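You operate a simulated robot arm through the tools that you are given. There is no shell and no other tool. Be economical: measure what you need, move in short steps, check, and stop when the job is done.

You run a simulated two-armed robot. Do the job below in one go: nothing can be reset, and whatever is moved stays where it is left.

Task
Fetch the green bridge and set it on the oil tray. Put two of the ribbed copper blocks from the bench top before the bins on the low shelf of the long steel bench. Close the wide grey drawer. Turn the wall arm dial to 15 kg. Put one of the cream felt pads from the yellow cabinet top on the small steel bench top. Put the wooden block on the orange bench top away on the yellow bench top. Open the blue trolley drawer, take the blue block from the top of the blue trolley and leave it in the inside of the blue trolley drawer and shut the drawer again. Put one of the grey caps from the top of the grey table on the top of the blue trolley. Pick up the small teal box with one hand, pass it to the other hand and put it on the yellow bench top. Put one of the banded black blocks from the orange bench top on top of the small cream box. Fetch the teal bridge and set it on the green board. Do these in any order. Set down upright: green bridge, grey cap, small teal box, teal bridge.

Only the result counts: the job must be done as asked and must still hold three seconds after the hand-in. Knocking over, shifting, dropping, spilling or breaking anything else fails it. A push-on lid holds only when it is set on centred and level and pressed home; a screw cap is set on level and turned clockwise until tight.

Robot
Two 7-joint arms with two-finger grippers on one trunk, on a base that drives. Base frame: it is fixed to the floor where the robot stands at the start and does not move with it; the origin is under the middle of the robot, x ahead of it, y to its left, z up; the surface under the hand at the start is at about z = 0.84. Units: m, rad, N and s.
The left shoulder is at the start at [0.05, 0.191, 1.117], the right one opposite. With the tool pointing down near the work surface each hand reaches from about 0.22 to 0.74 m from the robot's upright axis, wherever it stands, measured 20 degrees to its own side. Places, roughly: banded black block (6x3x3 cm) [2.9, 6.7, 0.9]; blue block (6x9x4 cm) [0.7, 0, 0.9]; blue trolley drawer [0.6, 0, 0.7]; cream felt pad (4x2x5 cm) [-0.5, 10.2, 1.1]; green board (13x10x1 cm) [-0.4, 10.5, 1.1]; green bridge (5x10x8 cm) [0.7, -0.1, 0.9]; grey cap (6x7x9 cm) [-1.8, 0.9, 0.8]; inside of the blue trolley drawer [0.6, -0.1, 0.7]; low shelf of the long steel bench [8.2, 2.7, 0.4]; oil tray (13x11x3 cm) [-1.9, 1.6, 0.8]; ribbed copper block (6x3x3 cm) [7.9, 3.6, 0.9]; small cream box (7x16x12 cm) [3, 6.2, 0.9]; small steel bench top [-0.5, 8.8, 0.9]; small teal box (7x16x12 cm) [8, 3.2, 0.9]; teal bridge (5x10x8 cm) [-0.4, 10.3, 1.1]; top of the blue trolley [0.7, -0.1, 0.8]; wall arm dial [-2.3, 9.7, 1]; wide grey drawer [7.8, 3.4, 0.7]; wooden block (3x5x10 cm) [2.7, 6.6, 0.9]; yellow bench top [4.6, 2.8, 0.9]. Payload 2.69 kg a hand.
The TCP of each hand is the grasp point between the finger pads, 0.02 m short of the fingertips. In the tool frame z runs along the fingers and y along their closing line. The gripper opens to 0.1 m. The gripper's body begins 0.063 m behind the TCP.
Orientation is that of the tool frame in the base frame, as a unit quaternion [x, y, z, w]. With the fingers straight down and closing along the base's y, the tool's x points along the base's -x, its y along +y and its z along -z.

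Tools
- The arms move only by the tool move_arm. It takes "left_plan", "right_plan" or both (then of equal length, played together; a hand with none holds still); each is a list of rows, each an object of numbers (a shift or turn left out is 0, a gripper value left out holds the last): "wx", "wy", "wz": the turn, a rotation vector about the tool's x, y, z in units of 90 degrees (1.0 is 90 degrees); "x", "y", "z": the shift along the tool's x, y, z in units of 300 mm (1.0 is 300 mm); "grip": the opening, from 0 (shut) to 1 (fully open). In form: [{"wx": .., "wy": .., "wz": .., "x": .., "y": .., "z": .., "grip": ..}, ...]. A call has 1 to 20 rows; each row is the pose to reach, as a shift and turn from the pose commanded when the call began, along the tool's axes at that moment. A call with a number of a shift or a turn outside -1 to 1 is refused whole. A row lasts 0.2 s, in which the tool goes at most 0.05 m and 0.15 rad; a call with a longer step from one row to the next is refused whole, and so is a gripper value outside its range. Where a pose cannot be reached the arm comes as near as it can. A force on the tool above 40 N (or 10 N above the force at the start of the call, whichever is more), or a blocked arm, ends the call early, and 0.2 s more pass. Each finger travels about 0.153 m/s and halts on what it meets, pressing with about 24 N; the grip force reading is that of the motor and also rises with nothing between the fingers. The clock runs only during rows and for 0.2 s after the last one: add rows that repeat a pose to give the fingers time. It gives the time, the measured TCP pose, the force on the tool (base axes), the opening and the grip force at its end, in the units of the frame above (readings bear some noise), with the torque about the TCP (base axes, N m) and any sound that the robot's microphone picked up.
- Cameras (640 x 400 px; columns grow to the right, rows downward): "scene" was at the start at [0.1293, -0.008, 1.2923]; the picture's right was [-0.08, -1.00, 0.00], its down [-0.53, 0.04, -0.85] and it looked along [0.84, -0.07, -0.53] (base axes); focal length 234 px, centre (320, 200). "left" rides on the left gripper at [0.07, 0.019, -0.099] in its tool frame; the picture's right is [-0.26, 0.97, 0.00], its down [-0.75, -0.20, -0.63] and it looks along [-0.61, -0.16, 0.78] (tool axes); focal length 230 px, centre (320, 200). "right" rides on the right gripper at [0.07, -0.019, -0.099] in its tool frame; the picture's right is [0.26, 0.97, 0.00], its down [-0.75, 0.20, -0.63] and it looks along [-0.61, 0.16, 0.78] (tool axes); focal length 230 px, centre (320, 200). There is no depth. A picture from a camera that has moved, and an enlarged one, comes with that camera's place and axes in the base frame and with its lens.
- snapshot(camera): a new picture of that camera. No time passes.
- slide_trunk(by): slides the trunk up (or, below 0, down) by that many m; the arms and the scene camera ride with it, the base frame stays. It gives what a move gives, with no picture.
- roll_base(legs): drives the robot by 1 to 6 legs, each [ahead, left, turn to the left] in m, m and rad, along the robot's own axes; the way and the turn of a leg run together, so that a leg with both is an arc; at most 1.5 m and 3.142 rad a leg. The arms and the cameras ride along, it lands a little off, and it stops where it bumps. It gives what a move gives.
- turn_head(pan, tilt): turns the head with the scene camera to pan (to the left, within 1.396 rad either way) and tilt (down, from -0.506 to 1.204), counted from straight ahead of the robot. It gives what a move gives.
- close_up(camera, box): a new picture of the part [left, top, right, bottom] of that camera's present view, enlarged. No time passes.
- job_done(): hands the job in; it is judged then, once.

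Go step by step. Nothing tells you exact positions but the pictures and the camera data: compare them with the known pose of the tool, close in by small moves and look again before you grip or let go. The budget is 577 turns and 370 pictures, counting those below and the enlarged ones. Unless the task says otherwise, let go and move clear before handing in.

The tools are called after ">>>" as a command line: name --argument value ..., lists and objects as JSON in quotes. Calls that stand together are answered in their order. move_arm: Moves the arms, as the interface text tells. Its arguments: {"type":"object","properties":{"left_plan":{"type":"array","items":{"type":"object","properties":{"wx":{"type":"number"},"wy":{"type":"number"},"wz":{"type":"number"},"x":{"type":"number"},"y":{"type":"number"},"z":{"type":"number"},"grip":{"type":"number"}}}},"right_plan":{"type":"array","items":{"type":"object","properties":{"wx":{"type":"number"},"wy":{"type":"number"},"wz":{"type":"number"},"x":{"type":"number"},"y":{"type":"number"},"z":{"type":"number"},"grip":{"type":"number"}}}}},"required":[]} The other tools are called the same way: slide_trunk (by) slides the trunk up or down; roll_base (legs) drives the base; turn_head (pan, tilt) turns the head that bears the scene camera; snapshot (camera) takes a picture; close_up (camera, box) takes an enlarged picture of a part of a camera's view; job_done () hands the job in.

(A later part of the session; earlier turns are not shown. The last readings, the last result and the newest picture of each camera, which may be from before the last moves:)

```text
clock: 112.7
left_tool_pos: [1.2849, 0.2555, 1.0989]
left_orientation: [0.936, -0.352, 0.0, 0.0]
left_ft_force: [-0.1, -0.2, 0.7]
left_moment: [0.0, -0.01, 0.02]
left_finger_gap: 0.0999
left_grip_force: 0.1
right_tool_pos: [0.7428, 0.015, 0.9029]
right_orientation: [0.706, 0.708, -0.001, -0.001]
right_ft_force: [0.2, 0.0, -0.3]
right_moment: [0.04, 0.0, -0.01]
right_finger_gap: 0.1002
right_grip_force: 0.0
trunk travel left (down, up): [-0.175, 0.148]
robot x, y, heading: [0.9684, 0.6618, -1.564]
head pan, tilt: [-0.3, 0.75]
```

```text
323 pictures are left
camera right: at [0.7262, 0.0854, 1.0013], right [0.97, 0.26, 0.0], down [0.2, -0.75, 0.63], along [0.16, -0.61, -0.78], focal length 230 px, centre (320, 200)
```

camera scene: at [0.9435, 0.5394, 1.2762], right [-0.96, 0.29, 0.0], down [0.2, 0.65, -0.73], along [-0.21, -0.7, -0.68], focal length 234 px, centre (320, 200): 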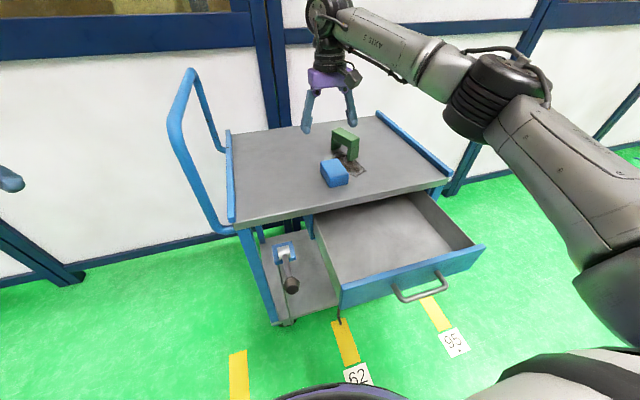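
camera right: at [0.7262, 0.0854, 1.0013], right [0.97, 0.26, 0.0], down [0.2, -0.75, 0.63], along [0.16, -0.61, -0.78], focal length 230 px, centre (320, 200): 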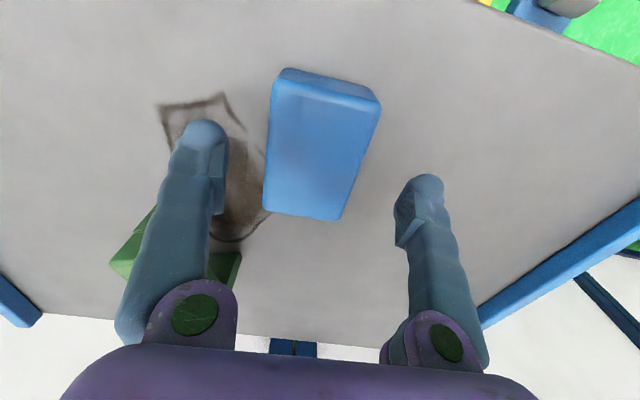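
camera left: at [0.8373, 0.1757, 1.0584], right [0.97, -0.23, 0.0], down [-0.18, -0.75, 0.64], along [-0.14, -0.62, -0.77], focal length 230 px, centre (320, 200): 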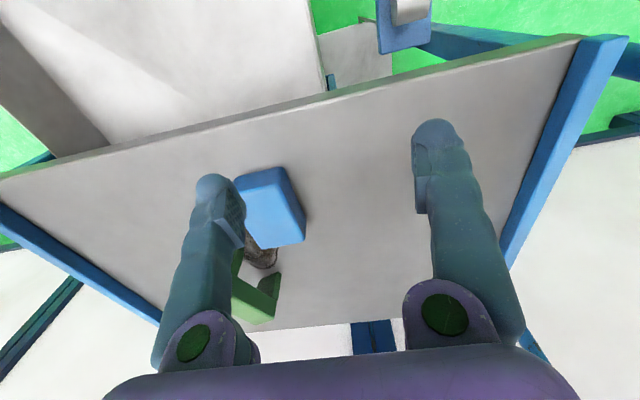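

>>> move_arm --right_plan '[{"z": 0.06, "x": 0.01}, {"z": 0.117, "x": 0.01}, {"z": 0.117, "x": 0.01, "grip": 0}, {"z": 0.117, "x": 0.01}, {"z": 0.117, "x": 0.01}]'

>>> move_arm --right_plan '[{"z": -0.1, "grip": 0}, {"z": -0.2}, {"z": -0.3}]'

>>> snapshot --camera "scene"

```text
clock: 113.9
left_tool_pos: [1.2843, 0.2575, 1.0985]
left_orientation: [0.936, -0.353, -0.001, 0.0]
left_ft_force: [-0.1, 0.0, 0.6]
left_moment: [-0.02, 0.0, 0.01]
left_finger_gap: 0.1
left_grip_force: 0.1
right_tool_pos: [0.7445, 0.0177, 0.8671]
right_orientation: [0.707, 0.707, -0.002, -0.002]
right_ft_force: [-1.1, -0.4, 0.1]
right_moment: [-0.08, -0.04, -0.06]
right_finger_gap: 0.0592
right_grip_force: 24.0
trunk travel left (down, up): [-0.175, 0.148]
robot x, y, heading: [0.9684, 0.6604, -1.561]
head pan, tilt: [-0.3, 0.75]
```

```text
clock: 114.7
left_tool_pos: [1.2861, 0.2563, 1.0995]
left_orientation: [0.936, -0.353, -0.001, 0.0]
left_ft_force: [-0.4, -0.1, -0.1]
left_moment: [-0.01, 0.02, -0.01]
left_finger_gap: 0.0999
left_grip_force: 0.0
right_tool_pos: [0.7425, 0.0188, 0.9598]
right_orientation: [0.706, 0.708, -0.002, -0.003]
right_ft_force: [0.0, -0.4, -2.2]
right_moment: [0.01, 0.0, -0.01]
right_finger_gap: 0.0593
right_grip_force: 24.3
trunk travel left (down, up): [-0.175, 0.148]
robot x, y, heading: [0.9686, 0.6603, -1.562]
head pan, tilt: [-0.3, 0.75]
```

```text
322 pictures are left
camera scene: at [0.9437, 0.5396, 1.2761], right [-0.96, 0.29, 0.0], down [0.2, 0.65, -0.73], along [-0.21, -0.7, -0.68], focal length 234 px, centre (320, 200)
```

scene: 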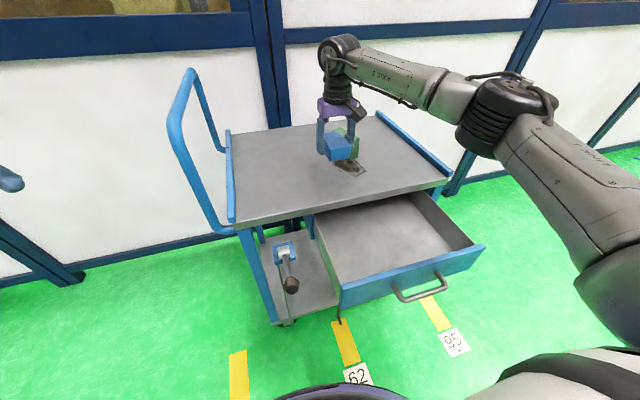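

The block is held. I carry it over the open drawer at about (0.64, 0.22).

>>> move_arm --right_plan '[{"x": 0.11, "y": -0.06, "grip": 0}, {"x": 0.22, "y": -0.12}, {"x": 0.33, "y": -0.18}, {"x": 0.44, "y": -0.24}, {"x": 0.55, "y": -0.3}, {"x": 0.67, "y": -0.342}]'

>>> snapshot --camera "scene"

>>> snapshot --camera "right"

```text
clock: 116.1
left_tool_pos: [1.2841, 0.2563, 1.1004]
left_orientation: [0.936, -0.352, -0.001, 0.0]
left_ft_force: [-0.6, -0.2, 0.2]
left_moment: [-0.03, 0.01, 0.04]
left_finger_gap: 0.0999
left_grip_force: 0.0
right_tool_pos: [0.6413, 0.2221, 0.9569]
right_orientation: [0.707, 0.708, -0.002, -0.002]
right_ft_force: [-0.5, -0.1, -2.4]
right_moment: [0.01, 0.05, 0.0]
right_finger_gap: 0.0594
right_grip_force: 24.3
trunk travel left (down, up): [-0.175, 0.148]
robot x, y, heading: [0.9699, 0.6624, -1.564]
head pan, tilt: [-0.3, 0.75]
```

```text
321 pictures are left
camera scene: at [0.9431, 0.5399, 1.2762], right [-0.96, 0.29, 0.0], down [0.2, 0.65, -0.73], along [-0.21, -0.7, -0.68], focal length 234 px, centre (320, 200)
```

scene: 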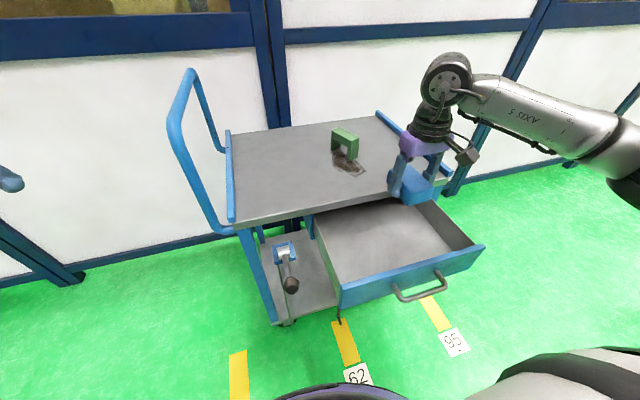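

```text
320 pictures are left
camera right: at [0.6228, 0.2911, 1.0561], right [0.97, 0.26, 0.0], down [0.2, -0.75, 0.63], along [0.16, -0.61, -0.78], focal length 230 px, centre (320, 200)
```

right: 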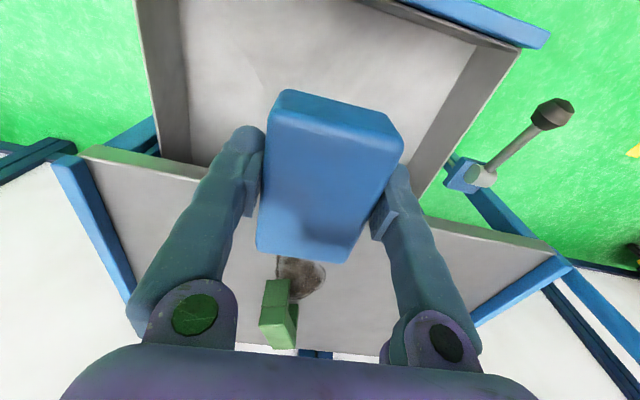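

>>> move_arm --right_plan '[{"z": 0.14, "grip": 0}, {"z": 0.28}, {"z": 0.42}, {"z": 0.54}, {"z": 0.62}, {"z": 0.66}, {"z": 0.68}, {"z": 0.7}, {"z": 0.72}, {"z": 0.74}]'

>>> snapshot --camera "scene"

```text
clock: 118.3
left_tool_pos: [1.2843, 0.2558, 1.0994]
left_orientation: [0.936, -0.352, 0.0, -0.001]
left_ft_force: [-0.3, 0.6, 0.6]
left_moment: [0.0, 0.01, 0.01]
left_finger_gap: 0.1001
left_grip_force: 0.1
right_tool_pos: [0.6388, 0.2186, 0.737]
right_orientation: [0.706, 0.708, -0.002, -0.001]
right_ft_force: [-0.3, 0.0, -3.1]
right_moment: [-0.02, -0.01, 0.04]
right_finger_gap: 0.0591
right_grip_force: 23.9
trunk travel left (down, up): [-0.175, 0.148]
robot x, y, heading: [0.9686, 0.6639, -1.563]
head pan, tilt: [-0.3, 0.75]
```

```text
319 pictures are left
camera scene: at [0.9433, 0.5392, 1.2761], right [-0.96, 0.29, 0.0], down [0.2, 0.65, -0.73], along [-0.21, -0.7, -0.68], focal length 234 px, centre (320, 200)
```

scene: 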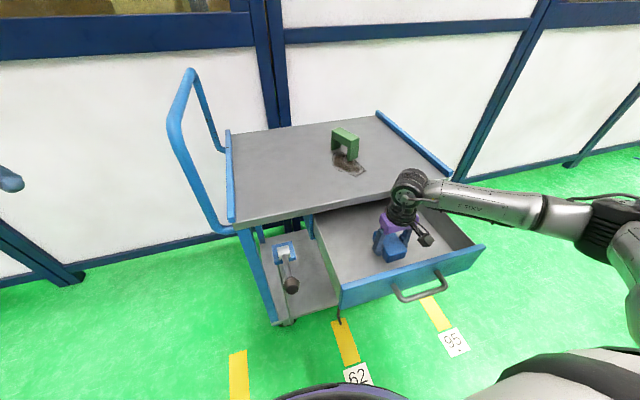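

>>> move_arm --right_plan '[{"z": 0.015, "grip": 0}, {"z": 0.03}, {"z": 0.045}, {"z": 0.06}, {"z": 0.075}, {"z": 0.09}]'

```text
clock: 119.4
left_tool_pos: [1.2858, 0.2565, 1.0983]
left_orientation: [0.936, -0.352, -0.001, 0.001]
left_ft_force: [-0.1, -0.2, -1.5]
left_moment: [0.03, -0.03, -0.01]
left_finger_gap: 0.1
left_grip_force: 0.0
right_tool_pos: [0.6413, 0.2153, 0.7221]
right_orientation: [0.708, 0.707, -0.005, 0.004]
right_ft_force: [1.5, 0.9, 17.4]
right_moment: [0.65, -0.02, 0.04]
right_finger_gap: 0.0597
right_grip_force: 24.1
trunk travel left (down, up): [-0.175, 0.148]
robot x, y, heading: [0.9696, 0.6604, -1.567]
head pan, tilt: [-0.3, 0.75]
stopped in row 5 (right hand): the force on the tool passed its limit at 56 N (the readings are from after the stop); the commanded pose is now the measured one
```

Contact with the drawer floor (z ≈ 0.695). I release and rise.

>>> move_arm --right_plan '[{"z": -0.006, "grip": 0.2}, {"z": -0.006, "grip": 0.82}, {"z": -0.006}, {"z": -0.006}, {"z": -0.1}, {"z": -0.2}, {"z": -0.32}, {"z": -0.44}, {"z": -0.56}, {"z": -0.68}, {"z": -0.8}]'

>>> snapshot --camera "scene"

```text
clock: 121.8
left_tool_pos: [1.2849, 0.2576, 1.0994]
left_orientation: [0.936, -0.352, -0.001, 0.001]
left_ft_force: [0.0, -0.4, 0.2]
left_moment: [-0.02, 0.01, -0.01]
left_finger_gap: 0.1004
left_grip_force: 0.1
right_tool_pos: [0.6396, 0.2196, 0.9596]
right_orientation: [0.707, 0.707, -0.005, 0.002]
right_ft_force: [-0.1, 0.0, -0.6]
right_moment: [0.0, -0.01, 0.02]
right_finger_gap: 0.0822
right_grip_force: 0.1
trunk travel left (down, up): [-0.175, 0.148]
robot x, y, heading: [0.9684, 0.6633, -1.565]
head pan, tilt: [-0.3, 0.75]
```

```text
318 pictures are left
camera scene: at [0.9437, 0.5395, 1.2761], right [-0.96, 0.29, 0.0], down [0.2, 0.65, -0.73], along [-0.21, -0.7, -0.68], focal length 234 px, centre (320, 200)
```

scene: 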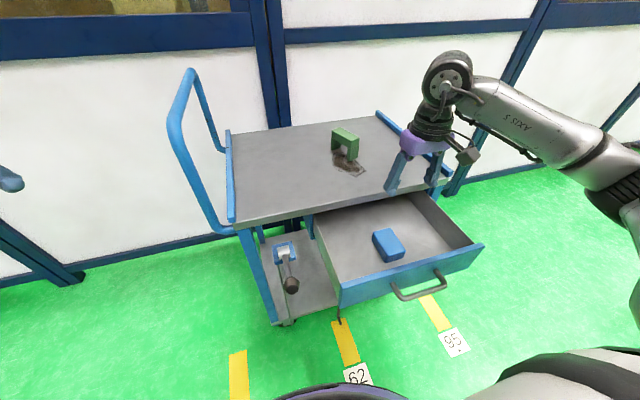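

Block lies in the drawer. I go behind the handle with closed fingers and push the drawer shut.

>>> move_arm --right_plan '[{"x": 0.16, "grip": 0}, {"x": 0.32}, {"x": 0.48}, {"x": 0.64}, {"x": 0.8}, {"x": 0.8, "z": 0.16}, {"x": 0.8, "z": 0.32}, {"x": 0.8, "z": 0.48}, {"x": 0.8, "z": 0.6}, {"x": 0.8, "z": 0.68}]'

>>> snapshot --camera "scene"

```text
clock: 124.0
left_tool_pos: [1.285, 0.2558, 1.0986]
left_orientation: [0.936, -0.352, -0.001, 0.0]
left_ft_force: [0.4, -0.3, -0.7]
left_moment: [-0.01, 0.02, 0.0]
left_finger_gap: 0.1002
left_grip_force: 0.0
right_tool_pos: [0.6365, 0.4496, 0.745]
right_orientation: [0.708, 0.707, -0.003, 0.001]
right_ft_force: [-0.4, 0.1, 0.1]
right_moment: [0.02, 0.0, 0.0]
right_finger_gap: 0.0002
right_grip_force: 23.7
right hand out of reach, approached as far as the arm can: row 4, 5, 6, 7, 8, 9, 10
trunk travel left (down, up): [-0.175, 0.148]
robot x, y, heading: [0.9661, 0.6565, -1.564]
head pan, tilt: [-0.3, 0.75]
```

```text
317 pictures are left
camera scene: at [0.9434, 0.5394, 1.2762], right [-0.96, 0.29, 0.0], down [0.2, 0.65, -0.73], along [-0.21, -0.7, -0.68], focal length 234 px, centre (320, 200)
```

scene: 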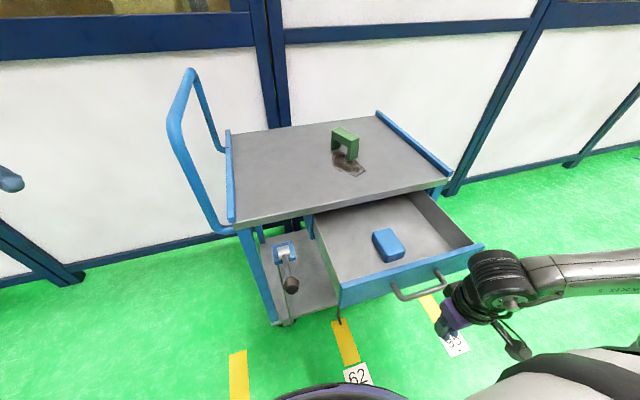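

>>> move_arm --right_plan '[{"x": -0.08, "z": -0.02, "grip": 0}, {"x": -0.16, "z": -0.02}, {"x": -0.24, "z": -0.02}, {"x": -0.32, "z": -0.02}, {"x": -0.4, "z": -0.02}, {"x": -0.48, "z": -0.02}, {"x": -0.56, "z": -0.02}, {"x": -0.64, "z": -0.02}, {"x": -0.72, "z": -0.02}, {"x": -0.8, "z": -0.02}, {"x": -0.88, "z": -0.02}, {"x": -0.93, "z": -0.02}]'

>>> snapshot --camera "scene"

```text
clock: 126.6
left_tool_pos: [1.2849, 0.2572, 1.1007]
left_orientation: [0.936, -0.353, -0.001, 0.001]
left_ft_force: [0.2, -0.2, 0.2]
left_moment: [-0.01, 0.0, 0.01]
left_finger_gap: 0.0999
left_grip_force: 0.0
right_tool_pos: [0.6376, 0.1748, 0.7534]
right_orientation: [0.707, 0.707, -0.001, -0.001]
right_ft_force: [0.8, 20.3, -2.2]
right_moment: [0.16, 0.0, -0.03]
right_finger_gap: 0.0061
right_grip_force: 29.4
trunk travel left (down, up): [-0.175, 0.148]
robot x, y, heading: [0.967, 0.6621, -1.572]
head pan, tilt: [-0.3, 0.75]
```

```text
316 pictures are left
camera scene: at [0.9432, 0.5412, 1.2763], right [-0.96, 0.29, 0.0], down [0.2, 0.65, -0.73], along [-0.21, -0.7, -0.68], focal length 234 px, centre (320, 200)
```

scene: 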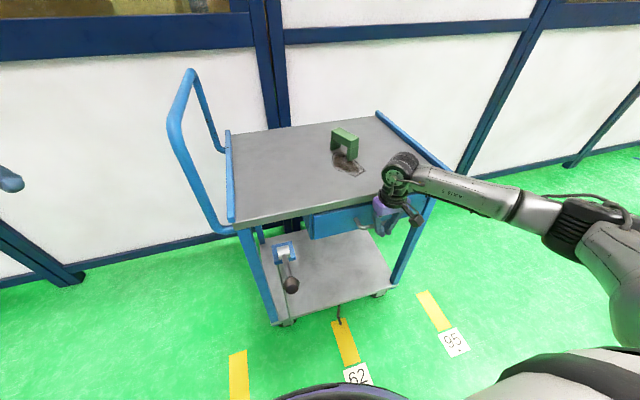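

>>> move_arm --right_plan '[{"x": -0.03, "grip": 0}, {"x": -0.06}, {"x": -0.09}]'

>>> move_arm --right_plan '[{"x": 0.1, "grip": 0}, {"x": 0.2}, {"x": 0.3}, {"x": 0.45, "z": 0}, {"x": 0.45, "z": -0.15}, {"x": 0.45, "z": -0.3}, {"x": 0.45, "z": -0.45}, {"x": 0.45, "z": -0.6}, {"x": 0.45, "z": -0.75}]'

>>> close_up --camera "scene" --box '[220, 120, 460, 330]'

```text
clock: 127.0
left_tool_pos: [1.2845, 0.2574, 1.0996]
left_orientation: [0.936, -0.352, -0.001, 0.0]
left_ft_force: [-0.5, 0.2, -1.2]
left_moment: [0.01, 0.01, -0.02]
left_finger_gap: 0.1001
left_grip_force: 0.1
right_tool_pos: [0.6374, 0.1732, 0.7512]
right_orientation: [0.706, 0.708, 0.005, -0.008]
right_ft_force: [0.2, 8.0, 3.4]
right_moment: [-0.02, 0.05, -0.07]
right_finger_gap: 0.0059
right_grip_force: 29.3
trunk travel left (down, up): [-0.175, 0.148]
robot x, y, heading: [0.9695, 0.6617, -1.567]
head pan, tilt: [-0.3, 0.75]
stopped in row 2 (right hand): the force on the tool passed its limit at 52 N (the readings are from after the stop); the commanded pose is now the measured one
```

```text
clock: 129.1
left_tool_pos: [1.2839, 0.2561, 1.0988]
left_orientation: [0.936, -0.352, -0.001, -0.001]
left_ft_force: [-0.3, 0.1, 0.2]
left_moment: [0.0, -0.01, -0.01]
left_finger_gap: 0.1001
left_grip_force: 0.0
right_tool_pos: [0.6371, 0.3044, 0.9762]
right_orientation: [0.707, 0.708, 0.003, -0.008]
right_ft_force: [-0.4, -0.1, 1.3]
right_moment: [0.0, 0.02, 0.0]
right_finger_gap: 0.0
right_grip_force: 30.1
trunk travel left (down, up): [-0.175, 0.148]
robot x, y, heading: [0.9717, 0.6626, -1.569]
head pan, tilt: [-0.3, 0.75]
```

```text
1.90 times, centred on (340, 225) of scene
camera zoom: at [0.9437, 0.5399, 1.2761], right [-0.96, 0.29, 0.0], down [0.2, 0.65, -0.73], along [-0.21, -0.7, -0.68], focal length 446 px, centre (282, 152)
```

zoom: 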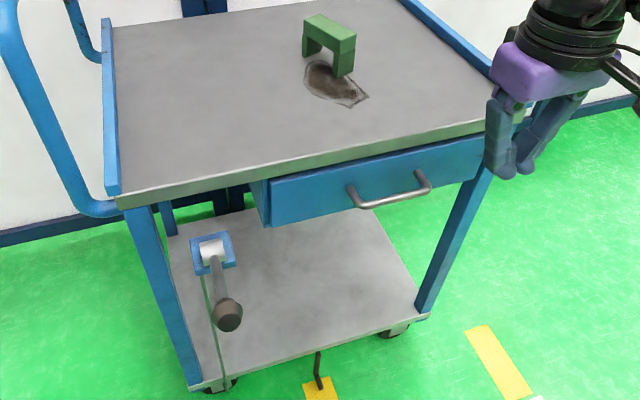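

Drawer is shut. Next the green bridge, centred near (0.658, -0.097), its long axis turned about 20° from y. I drive a little closer and look from the right hand.

>>> roll_base --legs '[[0.1, -0.08, 0]]'

>>> move_arm --right_plan '[{"wz": -0.05, "x": -0.1, "y": 0.05, "z": -0.05, "grip": 0.5}, {"wz": -0.1, "x": -0.2, "y": 0.1, "z": -0.1}, {"wz": -0.15, "x": -0.3, "y": 0.15, "z": -0.1, "grip": 0.9}, {"wz": -0.2, "x": -0.4, "y": 0.2, "z": -0.1}, {"wz": -0.23, "x": -0.52, "y": 0.25, "z": -0.1}, {"wz": -0.23, "x": -0.64, "y": 0.3, "z": -0.1}, {"wz": -0.23, "x": -0.76, "y": 0.31, "z": -0.1}]'

>>> snapshot --camera "right"

```text
clock: 130.4
left_tool_pos: [1.2043, 0.1558, 1.1008]
left_orientation: [0.936, -0.353, -0.002, -0.001]
left_ft_force: [-1.1, -0.2, 0.3]
left_moment: [0.02, 0.0, 0.01]
left_finger_gap: 0.1001
left_grip_force: 0.0
right_tool_pos: [0.558, 0.2042, 0.9752]
right_orientation: [0.707, 0.707, 0.004, -0.008]
right_ft_force: [0.1, -1.1, -0.2]
right_moment: [0.01, -0.05, 0.01]
right_finger_gap: 0.0
right_grip_force: 29.7
trunk travel left (down, up): [-0.175, 0.148]
robot x, y, heading: [0.8861, 0.562, -1.569]
head pan, tilt: [-0.3, 0.75]
```

```text
clock: 132.0
left_tool_pos: [1.205, 0.1573, 1.0978]
left_orientation: [0.936, -0.352, -0.001, 0.0]
left_ft_force: [-0.1, 0.2, 0.4]
left_moment: [0.0, 0.01, 0.03]
left_finger_gap: 0.1
left_grip_force: 0.0
right_tool_pos: [0.6523, -0.0215, 1.0032]
right_orientation: [0.568, 0.823, 0.005, -0.008]
right_ft_force: [-0.1, 0.8, 0.1]
right_moment: [-0.01, -0.02, 0.04]
right_finger_gap: 0.0901
right_grip_force: 0.0
trunk travel left (down, up): [-0.175, 0.148]
robot x, y, heading: [0.8861, 0.5606, -1.569]
head pan, tilt: [-0.3, 0.75]
```

```text
314 pictures are left
camera right: at [0.6113, 0.0341, 1.1023], right [0.81, 0.58, 0.0], down [0.46, -0.64, 0.62], along [0.36, -0.5, -0.79], focal length 230 px, centre (320, 200)
```

right: 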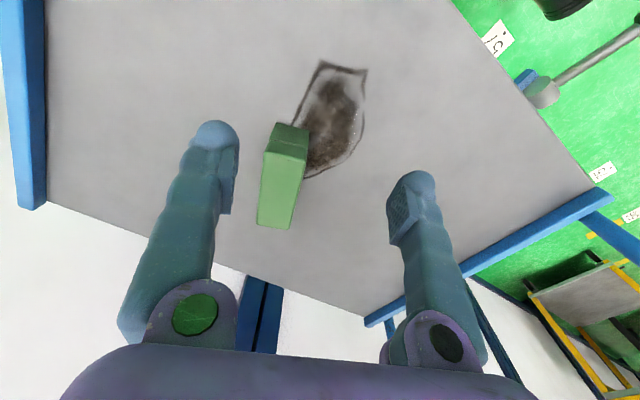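

>>> move_arm --right_plan '[{"wz": -0.02, "x": -0.13, "y": -0.04, "z": 0.05}, {"wz": -0.02, "x": -0.258, "y": -0.077, "z": 0.1}, {"wz": -0.02, "x": -0.258, "y": -0.077, "z": 0.18}]'

>>> snapshot --camera "right"

```text
clock: 132.8
left_tool_pos: [1.2047, 0.155, 1.0977]
left_orientation: [0.936, -0.353, -0.002, 0.0]
left_ft_force: [-0.4, 0.4, -0.4]
left_moment: [-0.04, 0.02, -0.01]
left_finger_gap: 0.0998
left_grip_force: 0.0
right_tool_pos: [0.6553, -0.0804, 0.9722]
right_orientation: [0.556, 0.831, 0.005, -0.006]
right_ft_force: [-0.1, -0.6, -0.5]
right_moment: [0.01, 0.02, 0.01]
right_finger_gap: 0.09
right_grip_force: 0.1
right hand out of reach, approached as far as the arm can: row 2, 3
trunk travel left (down, up): [-0.175, 0.148]
robot x, y, heading: [0.8852, 0.5616, -1.567]
head pan, tilt: [-0.3, 0.75]
```

```text
313 pictures are left
camera right: at [0.6127, -0.0255, 1.0723], right [0.79, 0.61, 0.0], down [0.48, -0.63, 0.62], along [0.38, -0.49, -0.79], focal length 230 px, centre (320, 200)
```

right: 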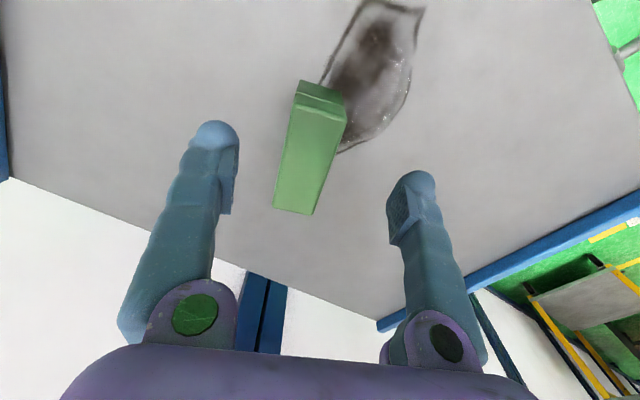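

>>> roll_base --legs '[[0.04, 0, 0]]'

>>> snapshot --camera "right"

```text
clock: 133.7
left_tool_pos: [1.2042, 0.1153, 1.0982]
left_orientation: [0.935, -0.354, -0.002, 0.0]
left_ft_force: [0.5, 0.0, 0.7]
left_moment: [0.06, -0.01, -0.03]
left_finger_gap: 0.1002
left_grip_force: 0.1
right_tool_pos: [0.6544, -0.1207, 0.9725]
right_orientation: [0.556, 0.831, 0.006, -0.006]
right_ft_force: [-0.1, 0.1, 0.6]
right_moment: [0.02, 0.02, 0.0]
right_finger_gap: 0.09
right_grip_force: 0.1
trunk travel left (down, up): [-0.175, 0.148]
robot x, y, heading: [0.8884, 0.5187, -1.57]
head pan, tilt: [-0.3, 0.75]
```

```text
312 pictures are left
camera right: at [0.6122, -0.0657, 1.0715], right [0.79, 0.61, 0.01], down [0.48, -0.63, 0.62], along [0.38, -0.49, -0.79], focal length 230 px, centre (320, 200)
```

right: 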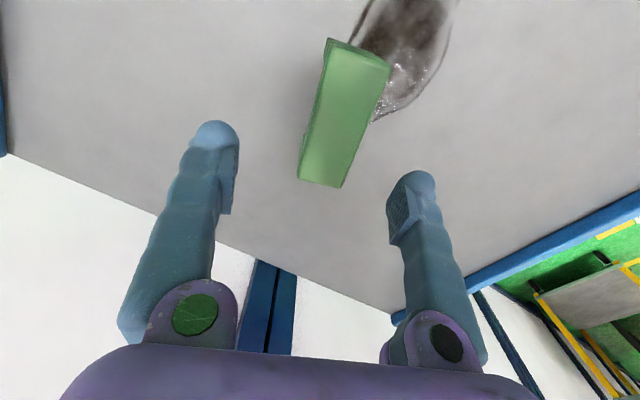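

>>> move_arm --right_plan '[{"x": 0.065, "y": 0.04, "z": 0.05}, {"x": 0.065, "y": 0.04, "z": 0.15}, {"x": 0.065, "y": 0.04, "z": 0.22}, {"x": 0.065, "y": 0.04, "z": 0.282}, {"x": 0.065, "y": 0.04, "z": 0.282, "grip": 0}, {"x": 0.065, "y": 0.04, "z": 0.282}, {"x": 0.065, "y": 0.04, "z": 0.282}, {"x": 0.065, "y": 0.04, "z": 0.282}]'

>>> snapshot --camera "right"

```text
clock: 135.5
left_tool_pos: [1.2041, 0.1161, 1.0995]
left_orientation: [0.935, -0.353, -0.001, -0.001]
left_ft_force: [0.5, 0.0, -0.5]
left_moment: [0.01, 0.0, 0.01]
left_finger_gap: 0.0999
left_grip_force: 0.1
right_tool_pos: [0.6585, -0.0959, 0.8881]
right_orientation: [0.555, 0.832, 0.005, -0.007]
right_ft_force: [0.1, -0.5, 0.3]
right_moment: [-0.03, -0.04, -0.02]
right_finger_gap: 0.0341
right_grip_force: 23.9
trunk travel left (down, up): [-0.175, 0.148]
robot x, y, heading: [0.8876, 0.518, -1.57]
head pan, tilt: [-0.3, 0.75]
```

```text
311 pictures are left
camera right: at [0.6163, -0.0407, 0.9879], right [0.79, 0.61, 0.01], down [0.48, -0.63, 0.62], along [0.38, -0.49, -0.79], focal length 230 px, centre (320, 200)
```

right: 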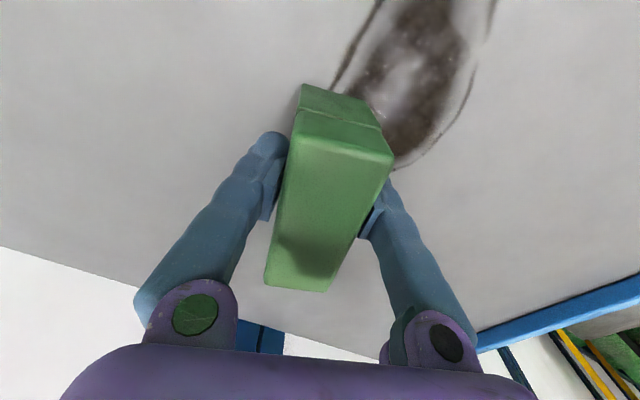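

Bridge gripped firmly. I lift it, back away from the trolley and turn toward the grey table to the west (-x).

>>> move_arm --right_plan '[{"z": -0.1, "grip": 0}, {"z": -0.2}, {"z": -0.3}, {"z": -0.4}, {"z": -0.4, "x": 0.1}, {"z": -0.4, "x": 0.2}, {"z": -0.4, "x": 0.3}]'

>>> roll_base --legs '[[-0.5, 0, 0], [0, 0, -1.571], [0.9, 0, 0]]'

>>> turn_head --pan 0 --tilt 0.4

>>> snapshot --camera "scene"

```text
clock: 137.1
left_tool_pos: [1.2039, 0.1168, 1.0992]
left_orientation: [0.936, -0.353, -0.001, 0.0]
left_ft_force: [0.0, 0.7, 0.2]
left_moment: [0.02, -0.07, -0.02]
left_finger_gap: 0.0998
left_grip_force: 0.1
right_tool_pos: [0.6235, -0.0148, 1.0106]
right_orientation: [0.555, 0.832, 0.005, -0.006]
right_ft_force: [-0.9, 0.4, -3.1]
right_moment: [0.01, 0.03, 0.0]
right_finger_gap: 0.0343
right_grip_force: 23.9
trunk travel left (down, up): [-0.175, 0.148]
robot x, y, heading: [0.8893, 0.5216, -1.572]
head pan, tilt: [-0.3, 0.75]
```

```text
clock: 148.1
left_tool_pos: [-0.4022, 0.6598, 1.0992]
left_orientation: [-0.426, 0.905, 0.0, 0.001]
left_ft_force: [1.3, -0.1, 0.2]
left_moment: [0.01, -0.03, 0.0]
left_finger_gap: 0.1
left_grip_force: 0.0
right_tool_pos: [-0.5514, 1.2357, 1.0096]
right_orientation: [0.977, 0.211, 0.008, -0.001]
right_ft_force: [-0.4, -0.4, -2.0]
right_moment: [-0.02, -0.02, 0.0]
right_finger_gap: 0.0344
right_grip_force: 24.4
trunk travel left (down, up): [-0.175, 0.148]
robot x, y, heading: [-0.009, 0.9904, -3.108]
head pan, tilt: [-0.3, 0.75]
```

```text
clock: 148.9
left_tool_pos: [-0.4021, 0.6603, 1.0997]
left_orientation: [-0.425, 0.905, 0.001, 0.001]
left_ft_force: [-0.6, -0.2, -1.1]
left_moment: [0.03, 0.0, 0.01]
left_finger_gap: 0.1001
left_grip_force: 0.1
right_tool_pos: [-0.5503, 1.2359, 1.0099]
right_orientation: [0.978, 0.21, 0.008, -0.001]
right_ft_force: [0.1, -0.2, -1.5]
right_moment: [-0.02, -0.02, 0.01]
right_finger_gap: 0.0343
right_grip_force: 24.2
trunk travel left (down, up): [-0.175, 0.148]
robot x, y, heading: [-0.007, 0.9871, -3.11]
head pan, tilt: [0.0, 0.4]
```

```text
310 pictures are left
camera scene: at [-0.1405, 0.9838, 1.3071], right [-0.03, 1.0, 0.0], down [0.39, 0.01, -0.92], along [-0.92, -0.03, -0.39], focal length 234 px, centre (320, 200)
```

scene: 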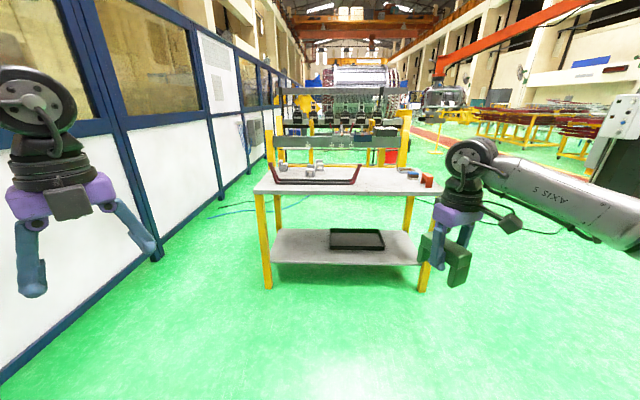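

>>> close_up --camera "scene" --box '[240, 120, 460, 280]'

```text
2.50 times, centred on (350, 200) of scene
camera zoom: at [-0.1405, 0.9838, 1.3071], right [-0.03, 1.0, 0.0], down [0.39, 0.01, -0.92], along [-0.92, -0.03, -0.39], focal length 586 px, centre (245, 200)
```

zoom: 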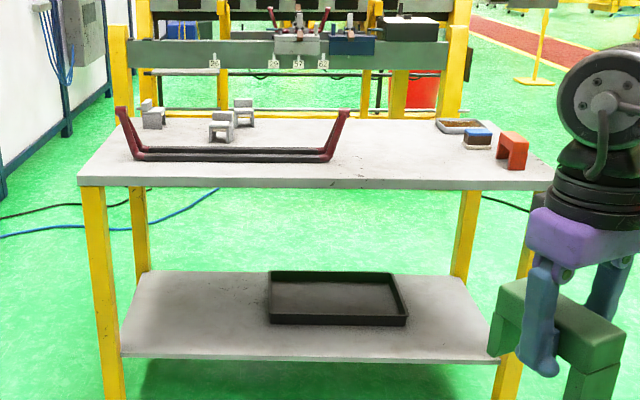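

>>> turn_head --pan -1.0 --tilt 0.35

>>> snapshot --camera "scene"

```text
clock: 150.2
left_tool_pos: [-0.4027, 0.66, 1.0997]
left_orientation: [-0.426, 0.905, 0.0, 0.001]
left_ft_force: [-0.2, 0.2, -0.1]
left_moment: [0.0, 0.0, 0.02]
left_finger_gap: 0.0998
left_grip_force: 0.0
right_tool_pos: [-0.5505, 1.2357, 1.009]
right_orientation: [0.977, 0.211, 0.008, -0.001]
right_ft_force: [0.3, 0.4, -1.7]
right_moment: [-0.01, 0.02, -0.01]
right_finger_gap: 0.0342
right_grip_force: 23.8
trunk travel left (down, up): [-0.175, 0.148]
robot x, y, heading: [-0.0115, 0.9865, -3.105]
head pan, tilt: [-1.0, 0.351]
```

```text
308 pictures are left
camera scene: at [-0.1008, 1.0634, 1.3118], right [0.82, 0.57, 0.0], down [0.2, -0.28, -0.94], along [-0.53, 0.77, -0.34], focal length 234 px, centre (320, 200)
```

scene: 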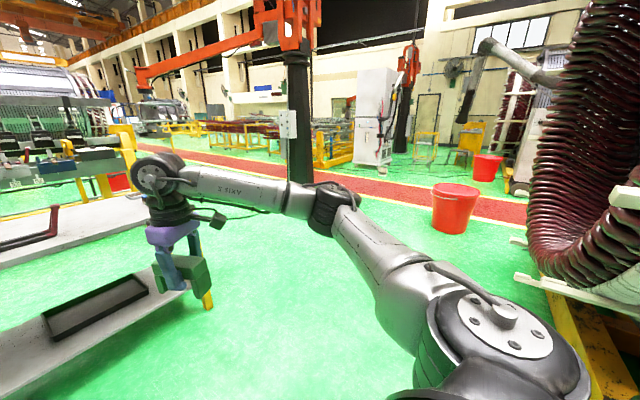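

>>> roll_base --legs '[[0, -1.25, 0.0], [1.4, 0, 0], [0.28, 0, 0], [0, 0, 1.535]]'

>>> turn_head --pan -0.25 --tilt 0.7

>>> snapshot --camera "scene"

```text
clock: 173.5
left_tool_pos: [-1.4509, 1.8009, 1.0988]
left_orientation: [0.93, -0.367, -0.002, 0.0]
left_ft_force: [-0.1, 0.0, 0.6]
left_moment: [0.04, -0.01, 0.01]
left_finger_gap: 0.1001
left_grip_force: 0.1
right_tool_pos: [-2.0342, 1.6883, 1.0091]
right_orientation: [0.567, 0.824, 0.005, -0.007]
right_ft_force: [-0.6, -0.3, -2.3]
right_moment: [0.04, 0.01, 0.01]
right_finger_gap: 0.0344
right_grip_force: 23.5
trunk travel left (down, up): [-0.175, 0.148]
robot x, y, heading: [-1.7596, 2.2135, -1.6]
head pan, tilt: [-1.0, 0.351]
```

```text
clock: 174.6
left_tool_pos: [-1.4508, 1.8011, 1.0994]
left_orientation: [0.93, -0.367, -0.002, -0.001]
left_ft_force: [-0.5, 1.5, -0.4]
left_moment: [0.0, -0.02, -0.01]
left_finger_gap: 0.0999
left_grip_force: 0.1
right_tool_pos: [-2.0346, 1.6874, 1.01]
right_orientation: [0.568, 0.823, 0.006, -0.007]
right_ft_force: [0.3, 0.3, -3.0]
right_moment: [0.03, 0.02, 0.0]
right_finger_gap: 0.0341
right_grip_force: 23.9
trunk travel left (down, up): [-0.175, 0.148]
robot x, y, heading: [-1.7529, 2.2168, -1.603]
head pan, tilt: [-0.25, 0.7]
```

```text
307 pictures are left
camera scene: at [-1.7787, 2.0926, 1.2804], right [-0.96, 0.27, 0.0], down [0.18, 0.62, -0.77], along [-0.21, -0.74, -0.64], focal length 234 px, centre (320, 200)
```

scene: 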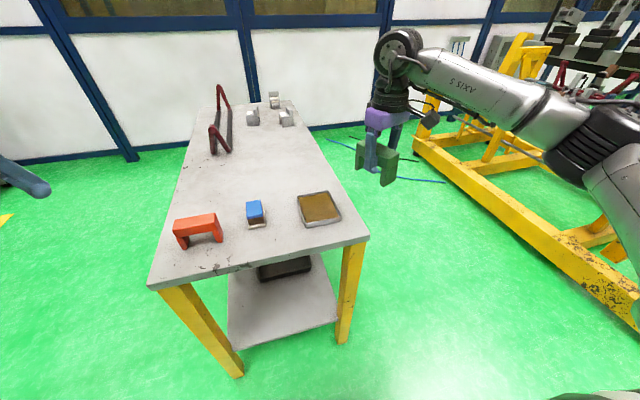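

The oil tray is at (-1.917, 1.588), aligned with the axes. I shift the base slightly, turn the bridge so its length runs along y, and look again.

>>> roll_base --legs '[[0.07, 0.08, 0.032]]'

>>> move_arm --right_plan '[{"wz": 0.06}, {"wz": 0.12}, {"wz": 0.18}, {"wz": 0.231}]'

>>> snapshot --camera "right"

>>> snapshot --camera "scene"

```text
clock: 176.0
left_tool_pos: [-1.3579, 1.7409, 1.0988]
left_orientation: [0.935, -0.353, 0.0, -0.001]
left_ft_force: [-0.1, -0.6, 1.3]
left_moment: [0.01, 0.02, 0.0]
left_finger_gap: 0.0999
left_grip_force: 0.1
right_tool_pos: [-1.9384, 1.6086, 1.009]
right_orientation: [0.555, 0.832, 0.005, -0.007]
right_ft_force: [0.7, 0.2, -2.7]
right_moment: [0.06, 0.04, 0.0]
right_finger_gap: 0.0342
right_grip_force: 23.8
trunk travel left (down, up): [-0.175, 0.148]
robot x, y, heading: [-1.6786, 2.1416, -1.567]
head pan, tilt: [-0.25, 0.7]
```

```text
clock: 177.0
left_tool_pos: [-1.3591, 1.7385, 1.0993]
left_orientation: [0.936, -0.352, 0.0, 0.0]
left_ft_force: [-0.2, 0.1, -0.4]
left_moment: [0.02, -0.02, 0.0]
left_finger_gap: 0.0998
left_grip_force: 0.1
right_tool_pos: [-1.9399, 1.6085, 1.0085]
right_orientation: [0.697, 0.717, 0.003, -0.008]
right_ft_force: [0.3, -0.2, -1.9]
right_moment: [0.04, 0.03, -0.03]
right_finger_gap: 0.0338
right_grip_force: 23.6
trunk travel left (down, up): [-0.175, 0.148]
robot x, y, heading: [-1.6774, 2.1433, -1.568]
head pan, tilt: [-0.25, 0.7]
```

```text
306 pictures are left
camera right: at [-1.9588, 1.6755, 1.109], right [0.96, 0.29, 0.0], down [0.23, -0.75, 0.62], along [0.18, -0.59, -0.79], focal length 230 px, centre (320, 200)
```

right: 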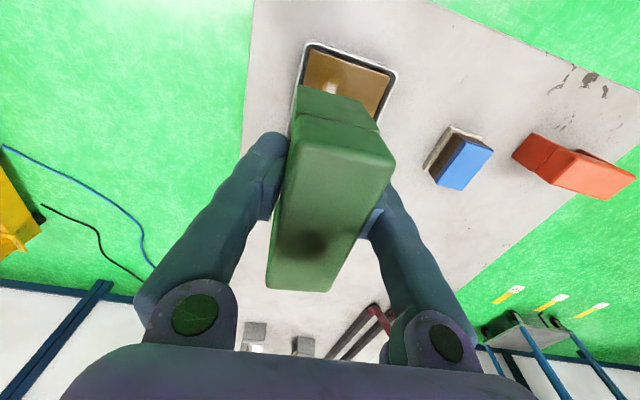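

```text
305 pictures are left
camera scene: at [-1.6959, 2.0197, 1.2804], right [-0.97, 0.24, 0.0], down [0.16, 0.62, -0.76], along [-0.19, -0.74, -0.64], focal length 234 px, centre (320, 200)
```

scene: 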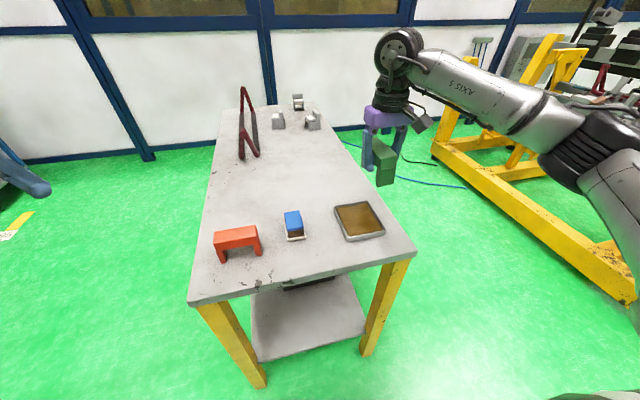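

>>> move_arm --right_plan '[{"wz": 0.018, "wy": -0.01, "x": -0.068, "y": 0.083, "z": 0.05, "grip": 0}, {"wz": 0.018, "wy": -0.01, "x": -0.068, "y": 0.083, "z": 0.15}, {"wz": 0.018, "wy": -0.01, "x": -0.068, "y": 0.083, "z": 0.25}, {"wz": 0.018, "wy": -0.01, "x": -0.068, "y": 0.083, "z": 0.32}]'

>>> snapshot --camera "scene"

>>> snapshot --camera "right"

```text
clock: 178.0
left_tool_pos: [-1.359, 1.739, 1.1002]
left_orientation: [0.936, -0.353, -0.001, 0.0]
left_ft_force: [-0.2, -0.9, 0.2]
left_moment: [-0.03, 0.0, -0.03]
left_finger_gap: 0.0999
left_grip_force: 0.1
right_tool_pos: [-1.9123, 1.5891, 0.913]
right_orientation: [0.707, 0.708, -0.002, -0.002]
right_ft_force: [0.3, 0.3, -2.5]
right_moment: [-0.01, -0.02, 0.04]
right_finger_gap: 0.0338
right_grip_force: 23.7
trunk travel left (down, up): [-0.175, 0.148]
robot x, y, heading: [-1.6703, 2.1432, -1.563]
head pan, tilt: [-0.25, 0.7]
```

```text
304 pictures are left
camera scene: at [-1.6962, 2.0197, 1.2804], right [-0.97, 0.24, 0.0], down [0.16, 0.62, -0.76], along [-0.19, -0.74, -0.64], focal length 234 px, centre (320, 200)
```

scene: 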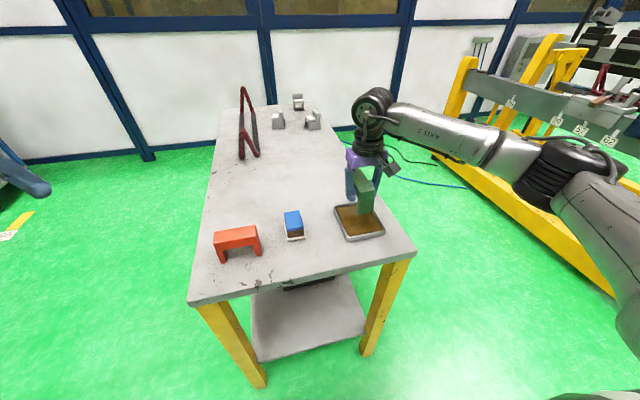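

```text
303 pictures are left
camera right: at [-1.9315, 1.6592, 1.0117], right [0.97, 0.26, 0.0], down [0.21, -0.75, 0.63], along [0.16, -0.61, -0.78], focal length 230 px, centre (320, 200)
```

right: 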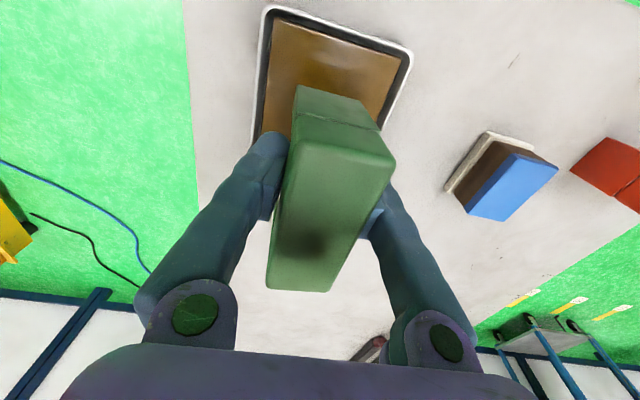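

>>> move_arm --right_plan '[{"z": 0.05, "grip": 0}, {"z": 0.09}, {"z": 0.12}, {"z": 0.14}, {"z": 0.155}, {"z": 0.17}, {"z": 0.185}, {"z": 0.2}, {"z": 0.215}, {"z": 0.23}]'

>>> snapshot --camera "scene"

```text
clock: 180.2
left_tool_pos: [-1.3581, 1.741, 1.0996]
left_orientation: [0.936, -0.352, 0.0, 0.002]
left_ft_force: [-0.6, -0.5, -0.4]
left_moment: [0.01, 0.01, 0.02]
left_finger_gap: 0.0999
left_grip_force: 0.0
right_tool_pos: [-1.9145, 1.5905, 0.8465]
right_orientation: [0.707, 0.707, -0.003, 0.0]
right_ft_force: [-6.4, -2.9, 26.2]
right_moment: [0.32, -0.09, 0.03]
right_finger_gap: 0.0287
right_grip_force: 23.6
trunk travel left (down, up): [-0.175, 0.148]
robot x, y, heading: [-1.673, 2.1407, -1.568]
head pan, tilt: [-0.25, 0.7]
```

```text
302 pictures are left
camera scene: at [-1.6954, 2.022, 1.2808], right [-0.97, 0.24, 0.0], down [0.16, 0.62, -0.77], along [-0.19, -0.74, -0.64], focal length 234 px, centre (320, 200)
```

scene: 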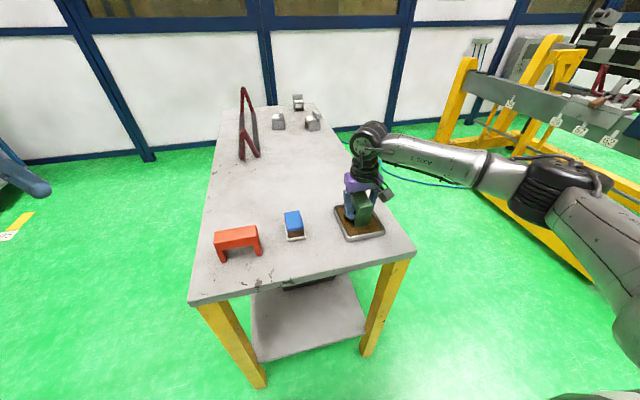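

>>> move_arm --right_plan '[{"z": -0.003, "grip": 0.35}, {"z": -0.006, "grip": 0.6}, {"z": -0.006}, {"z": -0.006}, {"z": -0.08}, {"z": -0.18}, {"z": -0.3}, {"z": -0.42}]'

>>> snapshot --camera "right"

>>> close_up --camera "scene" --box '[180, 60, 440, 300]'

```text
clock: 182.0
left_tool_pos: [-1.3586, 1.7389, 1.0987]
left_orientation: [0.936, -0.353, -0.002, 0.0]
left_ft_force: [-0.3, 0.5, -0.5]
left_moment: [-0.02, -0.04, -0.01]
left_finger_gap: 0.1001
left_grip_force: 0.1
right_tool_pos: [-1.914, 1.5919, 0.9709]
right_orientation: [0.707, 0.708, -0.002, -0.002]
right_ft_force: [0.5, -0.4, 0.3]
right_moment: [-0.01, 0.03, -0.02]
right_finger_gap: 0.0602
right_grip_force: 0.1
trunk travel left (down, up): [-0.175, 0.148]
robot x, y, heading: [-1.6725, 2.1423, -1.569]
head pan, tilt: [-0.25, 0.7]
```

```text
301 pictures are left
camera right: at [-1.9318, 1.6612, 1.069], right [0.97, 0.26, -0.01], down [0.21, -0.75, 0.63], along [0.16, -0.61, -0.78], focal length 230 px, centre (320, 200)
```

right: 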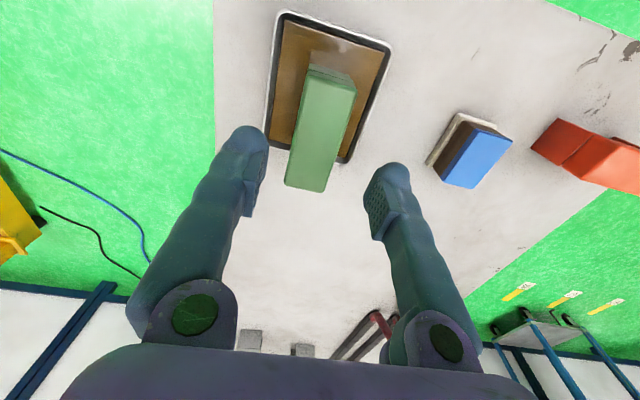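

```text
1.67 times, centred on (310, 180) of scene
camera zoom: at [-1.6956, 2.0202, 1.2804], right [-0.97, 0.24, 0.0], down [0.16, 0.62, -0.77], along [-0.19, -0.74, -0.64], focal length 390 px, centre (337, 233)
```

zoom: 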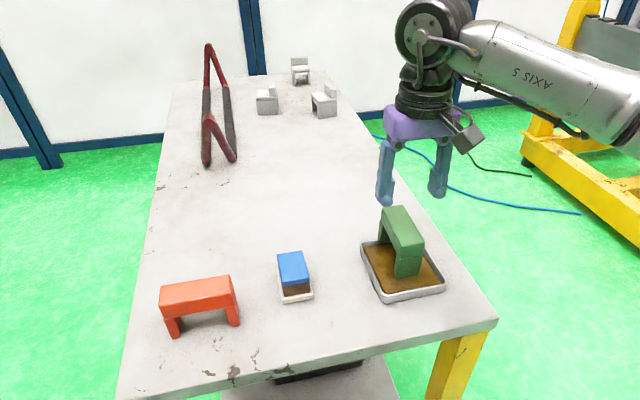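

The bridge stands upright in the tray. Next the grey cap near (-1.77, 0.86), reached from the table's front: I raise the hand, back off and drive round.

>>> move_arm --right_plan '[{"z": -0.15, "grip": 1}, {"z": -0.3}, {"z": -0.4}]'

>>> roll_base --legs '[[-0.45, 0, 0], [0, 0.75, 0], [1.4, 0, 0], [0.55, 0, 0], [0, 0, -1.571]]'

>>> turn_head --pan -0.2 --tilt 0.6

>>> snapshot --camera "scene"

```text
clock: 182.8
left_tool_pos: [-1.3582, 1.7395, 1.0999]
left_orientation: [0.936, -0.353, 0.0, 0.0]
left_ft_force: [0.1, 0.9, -0.5]
left_moment: [0.0, 0.05, 0.0]
left_finger_gap: 0.1001
left_grip_force: 0.1
right_tool_pos: [-1.9135, 1.5921, 1.0924]
right_orientation: [0.706, 0.709, -0.002, -0.002]
right_ft_force: [0.4, -0.3, 0.3]
right_moment: [-0.02, 0.01, 0.01]
right_finger_gap: 0.0999
right_grip_force: 0.1
trunk travel left (down, up): [-0.175, 0.148]
robot x, y, heading: [-1.6768, 2.1412, -1.568]
head pan, tilt: [-0.25, 0.7]
```

```text
clock: 205.3
left_tool_pos: [-1.3908, 0.3479, 1.0996]
left_orientation: [-0.39, 0.921, 0.0, 0.0]
left_ft_force: [-1.0, 0.0, 0.6]
left_moment: [-0.02, 0.02, 0.0]
left_finger_gap: 0.1001
left_grip_force: 0.1
right_tool_pos: [-1.5124, 0.9094, 1.0913]
right_orientation: [1.0, -0.023, 0.0, -0.002]
right_ft_force: [0.2, 0.3, 0.1]
right_moment: [0.0, -0.05, 0.0]
right_finger_gap: 0.0999
right_grip_force: 0.2
trunk travel left (down, up): [-0.175, 0.148]
robot x, y, heading: [-0.9734, 0.6474, 3.098]
head pan, tilt: [-0.25, 0.7]
```

```text
clock: 205.9
left_tool_pos: [-1.3915, 0.347, 1.0993]
left_orientation: [-0.391, 0.92, 0.001, 0.001]
left_ft_force: [0.9, -0.4, -0.1]
left_moment: [0.0, -0.01, -0.01]
left_finger_gap: 0.1
left_grip_force: 0.1
right_tool_pos: [-1.5129, 0.9088, 1.0924]
right_orientation: [1.0, -0.023, 0.0, -0.002]
right_ft_force: [0.4, -0.2, 0.4]
right_moment: [-0.02, 0.0, 0.03]
right_finger_gap: 0.1
right_grip_force: 0.0
trunk travel left (down, up): [-0.175, 0.148]
robot x, y, heading: [-0.9732, 0.6444, 3.098]
head pan, tilt: [-0.201, 0.6]
```

```text
299 pictures are left
camera scene: at [-1.0981, 0.6672, 1.289], right [0.24, 0.97, 0.0], down [0.55, -0.14, -0.82], along [-0.8, 0.2, -0.57], focal length 234 px, centre (320, 200)
```

scene: 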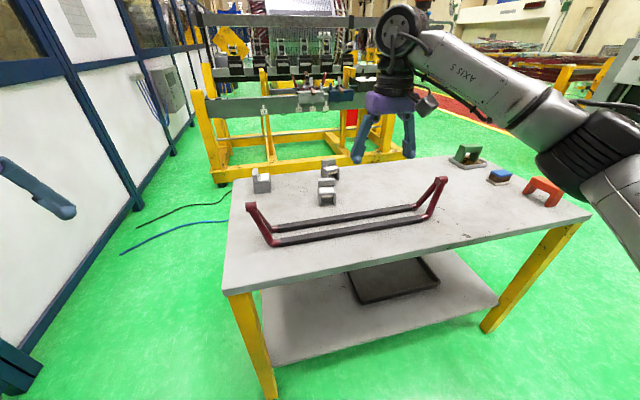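

>>> close_up --camera "scene" --box '[230, 140, 390, 240]'

>>> snapshot --camera "right"

```text
4.00 times, centred on (310, 190) of scene
camera zoom: at [-1.0981, 0.6672, 1.289], right [0.24, 0.97, 0.0], down [0.55, -0.14, -0.82], along [-0.8, 0.2, -0.57], focal length 937 px, centre (360, 240)
```

zoom: 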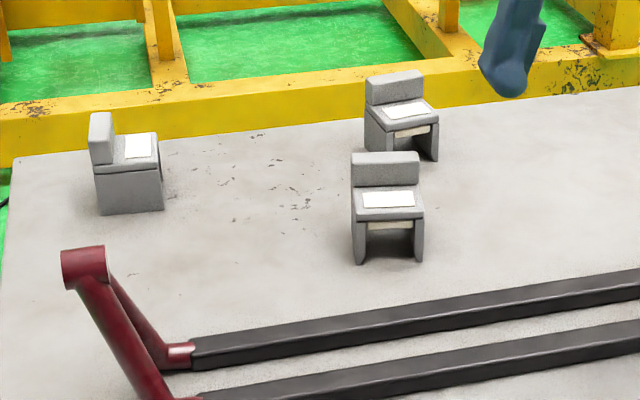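

```text
297 pictures are left
camera right: at [-1.4421, 0.9238, 1.1902], right [0.21, -0.98, -0.01], down [-0.76, -0.17, 0.63], along [-0.61, -0.13, -0.78], focal length 230 px, centre (320, 200)
```

right: 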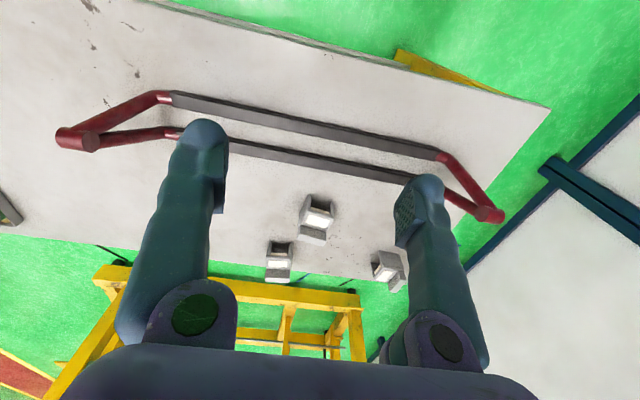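

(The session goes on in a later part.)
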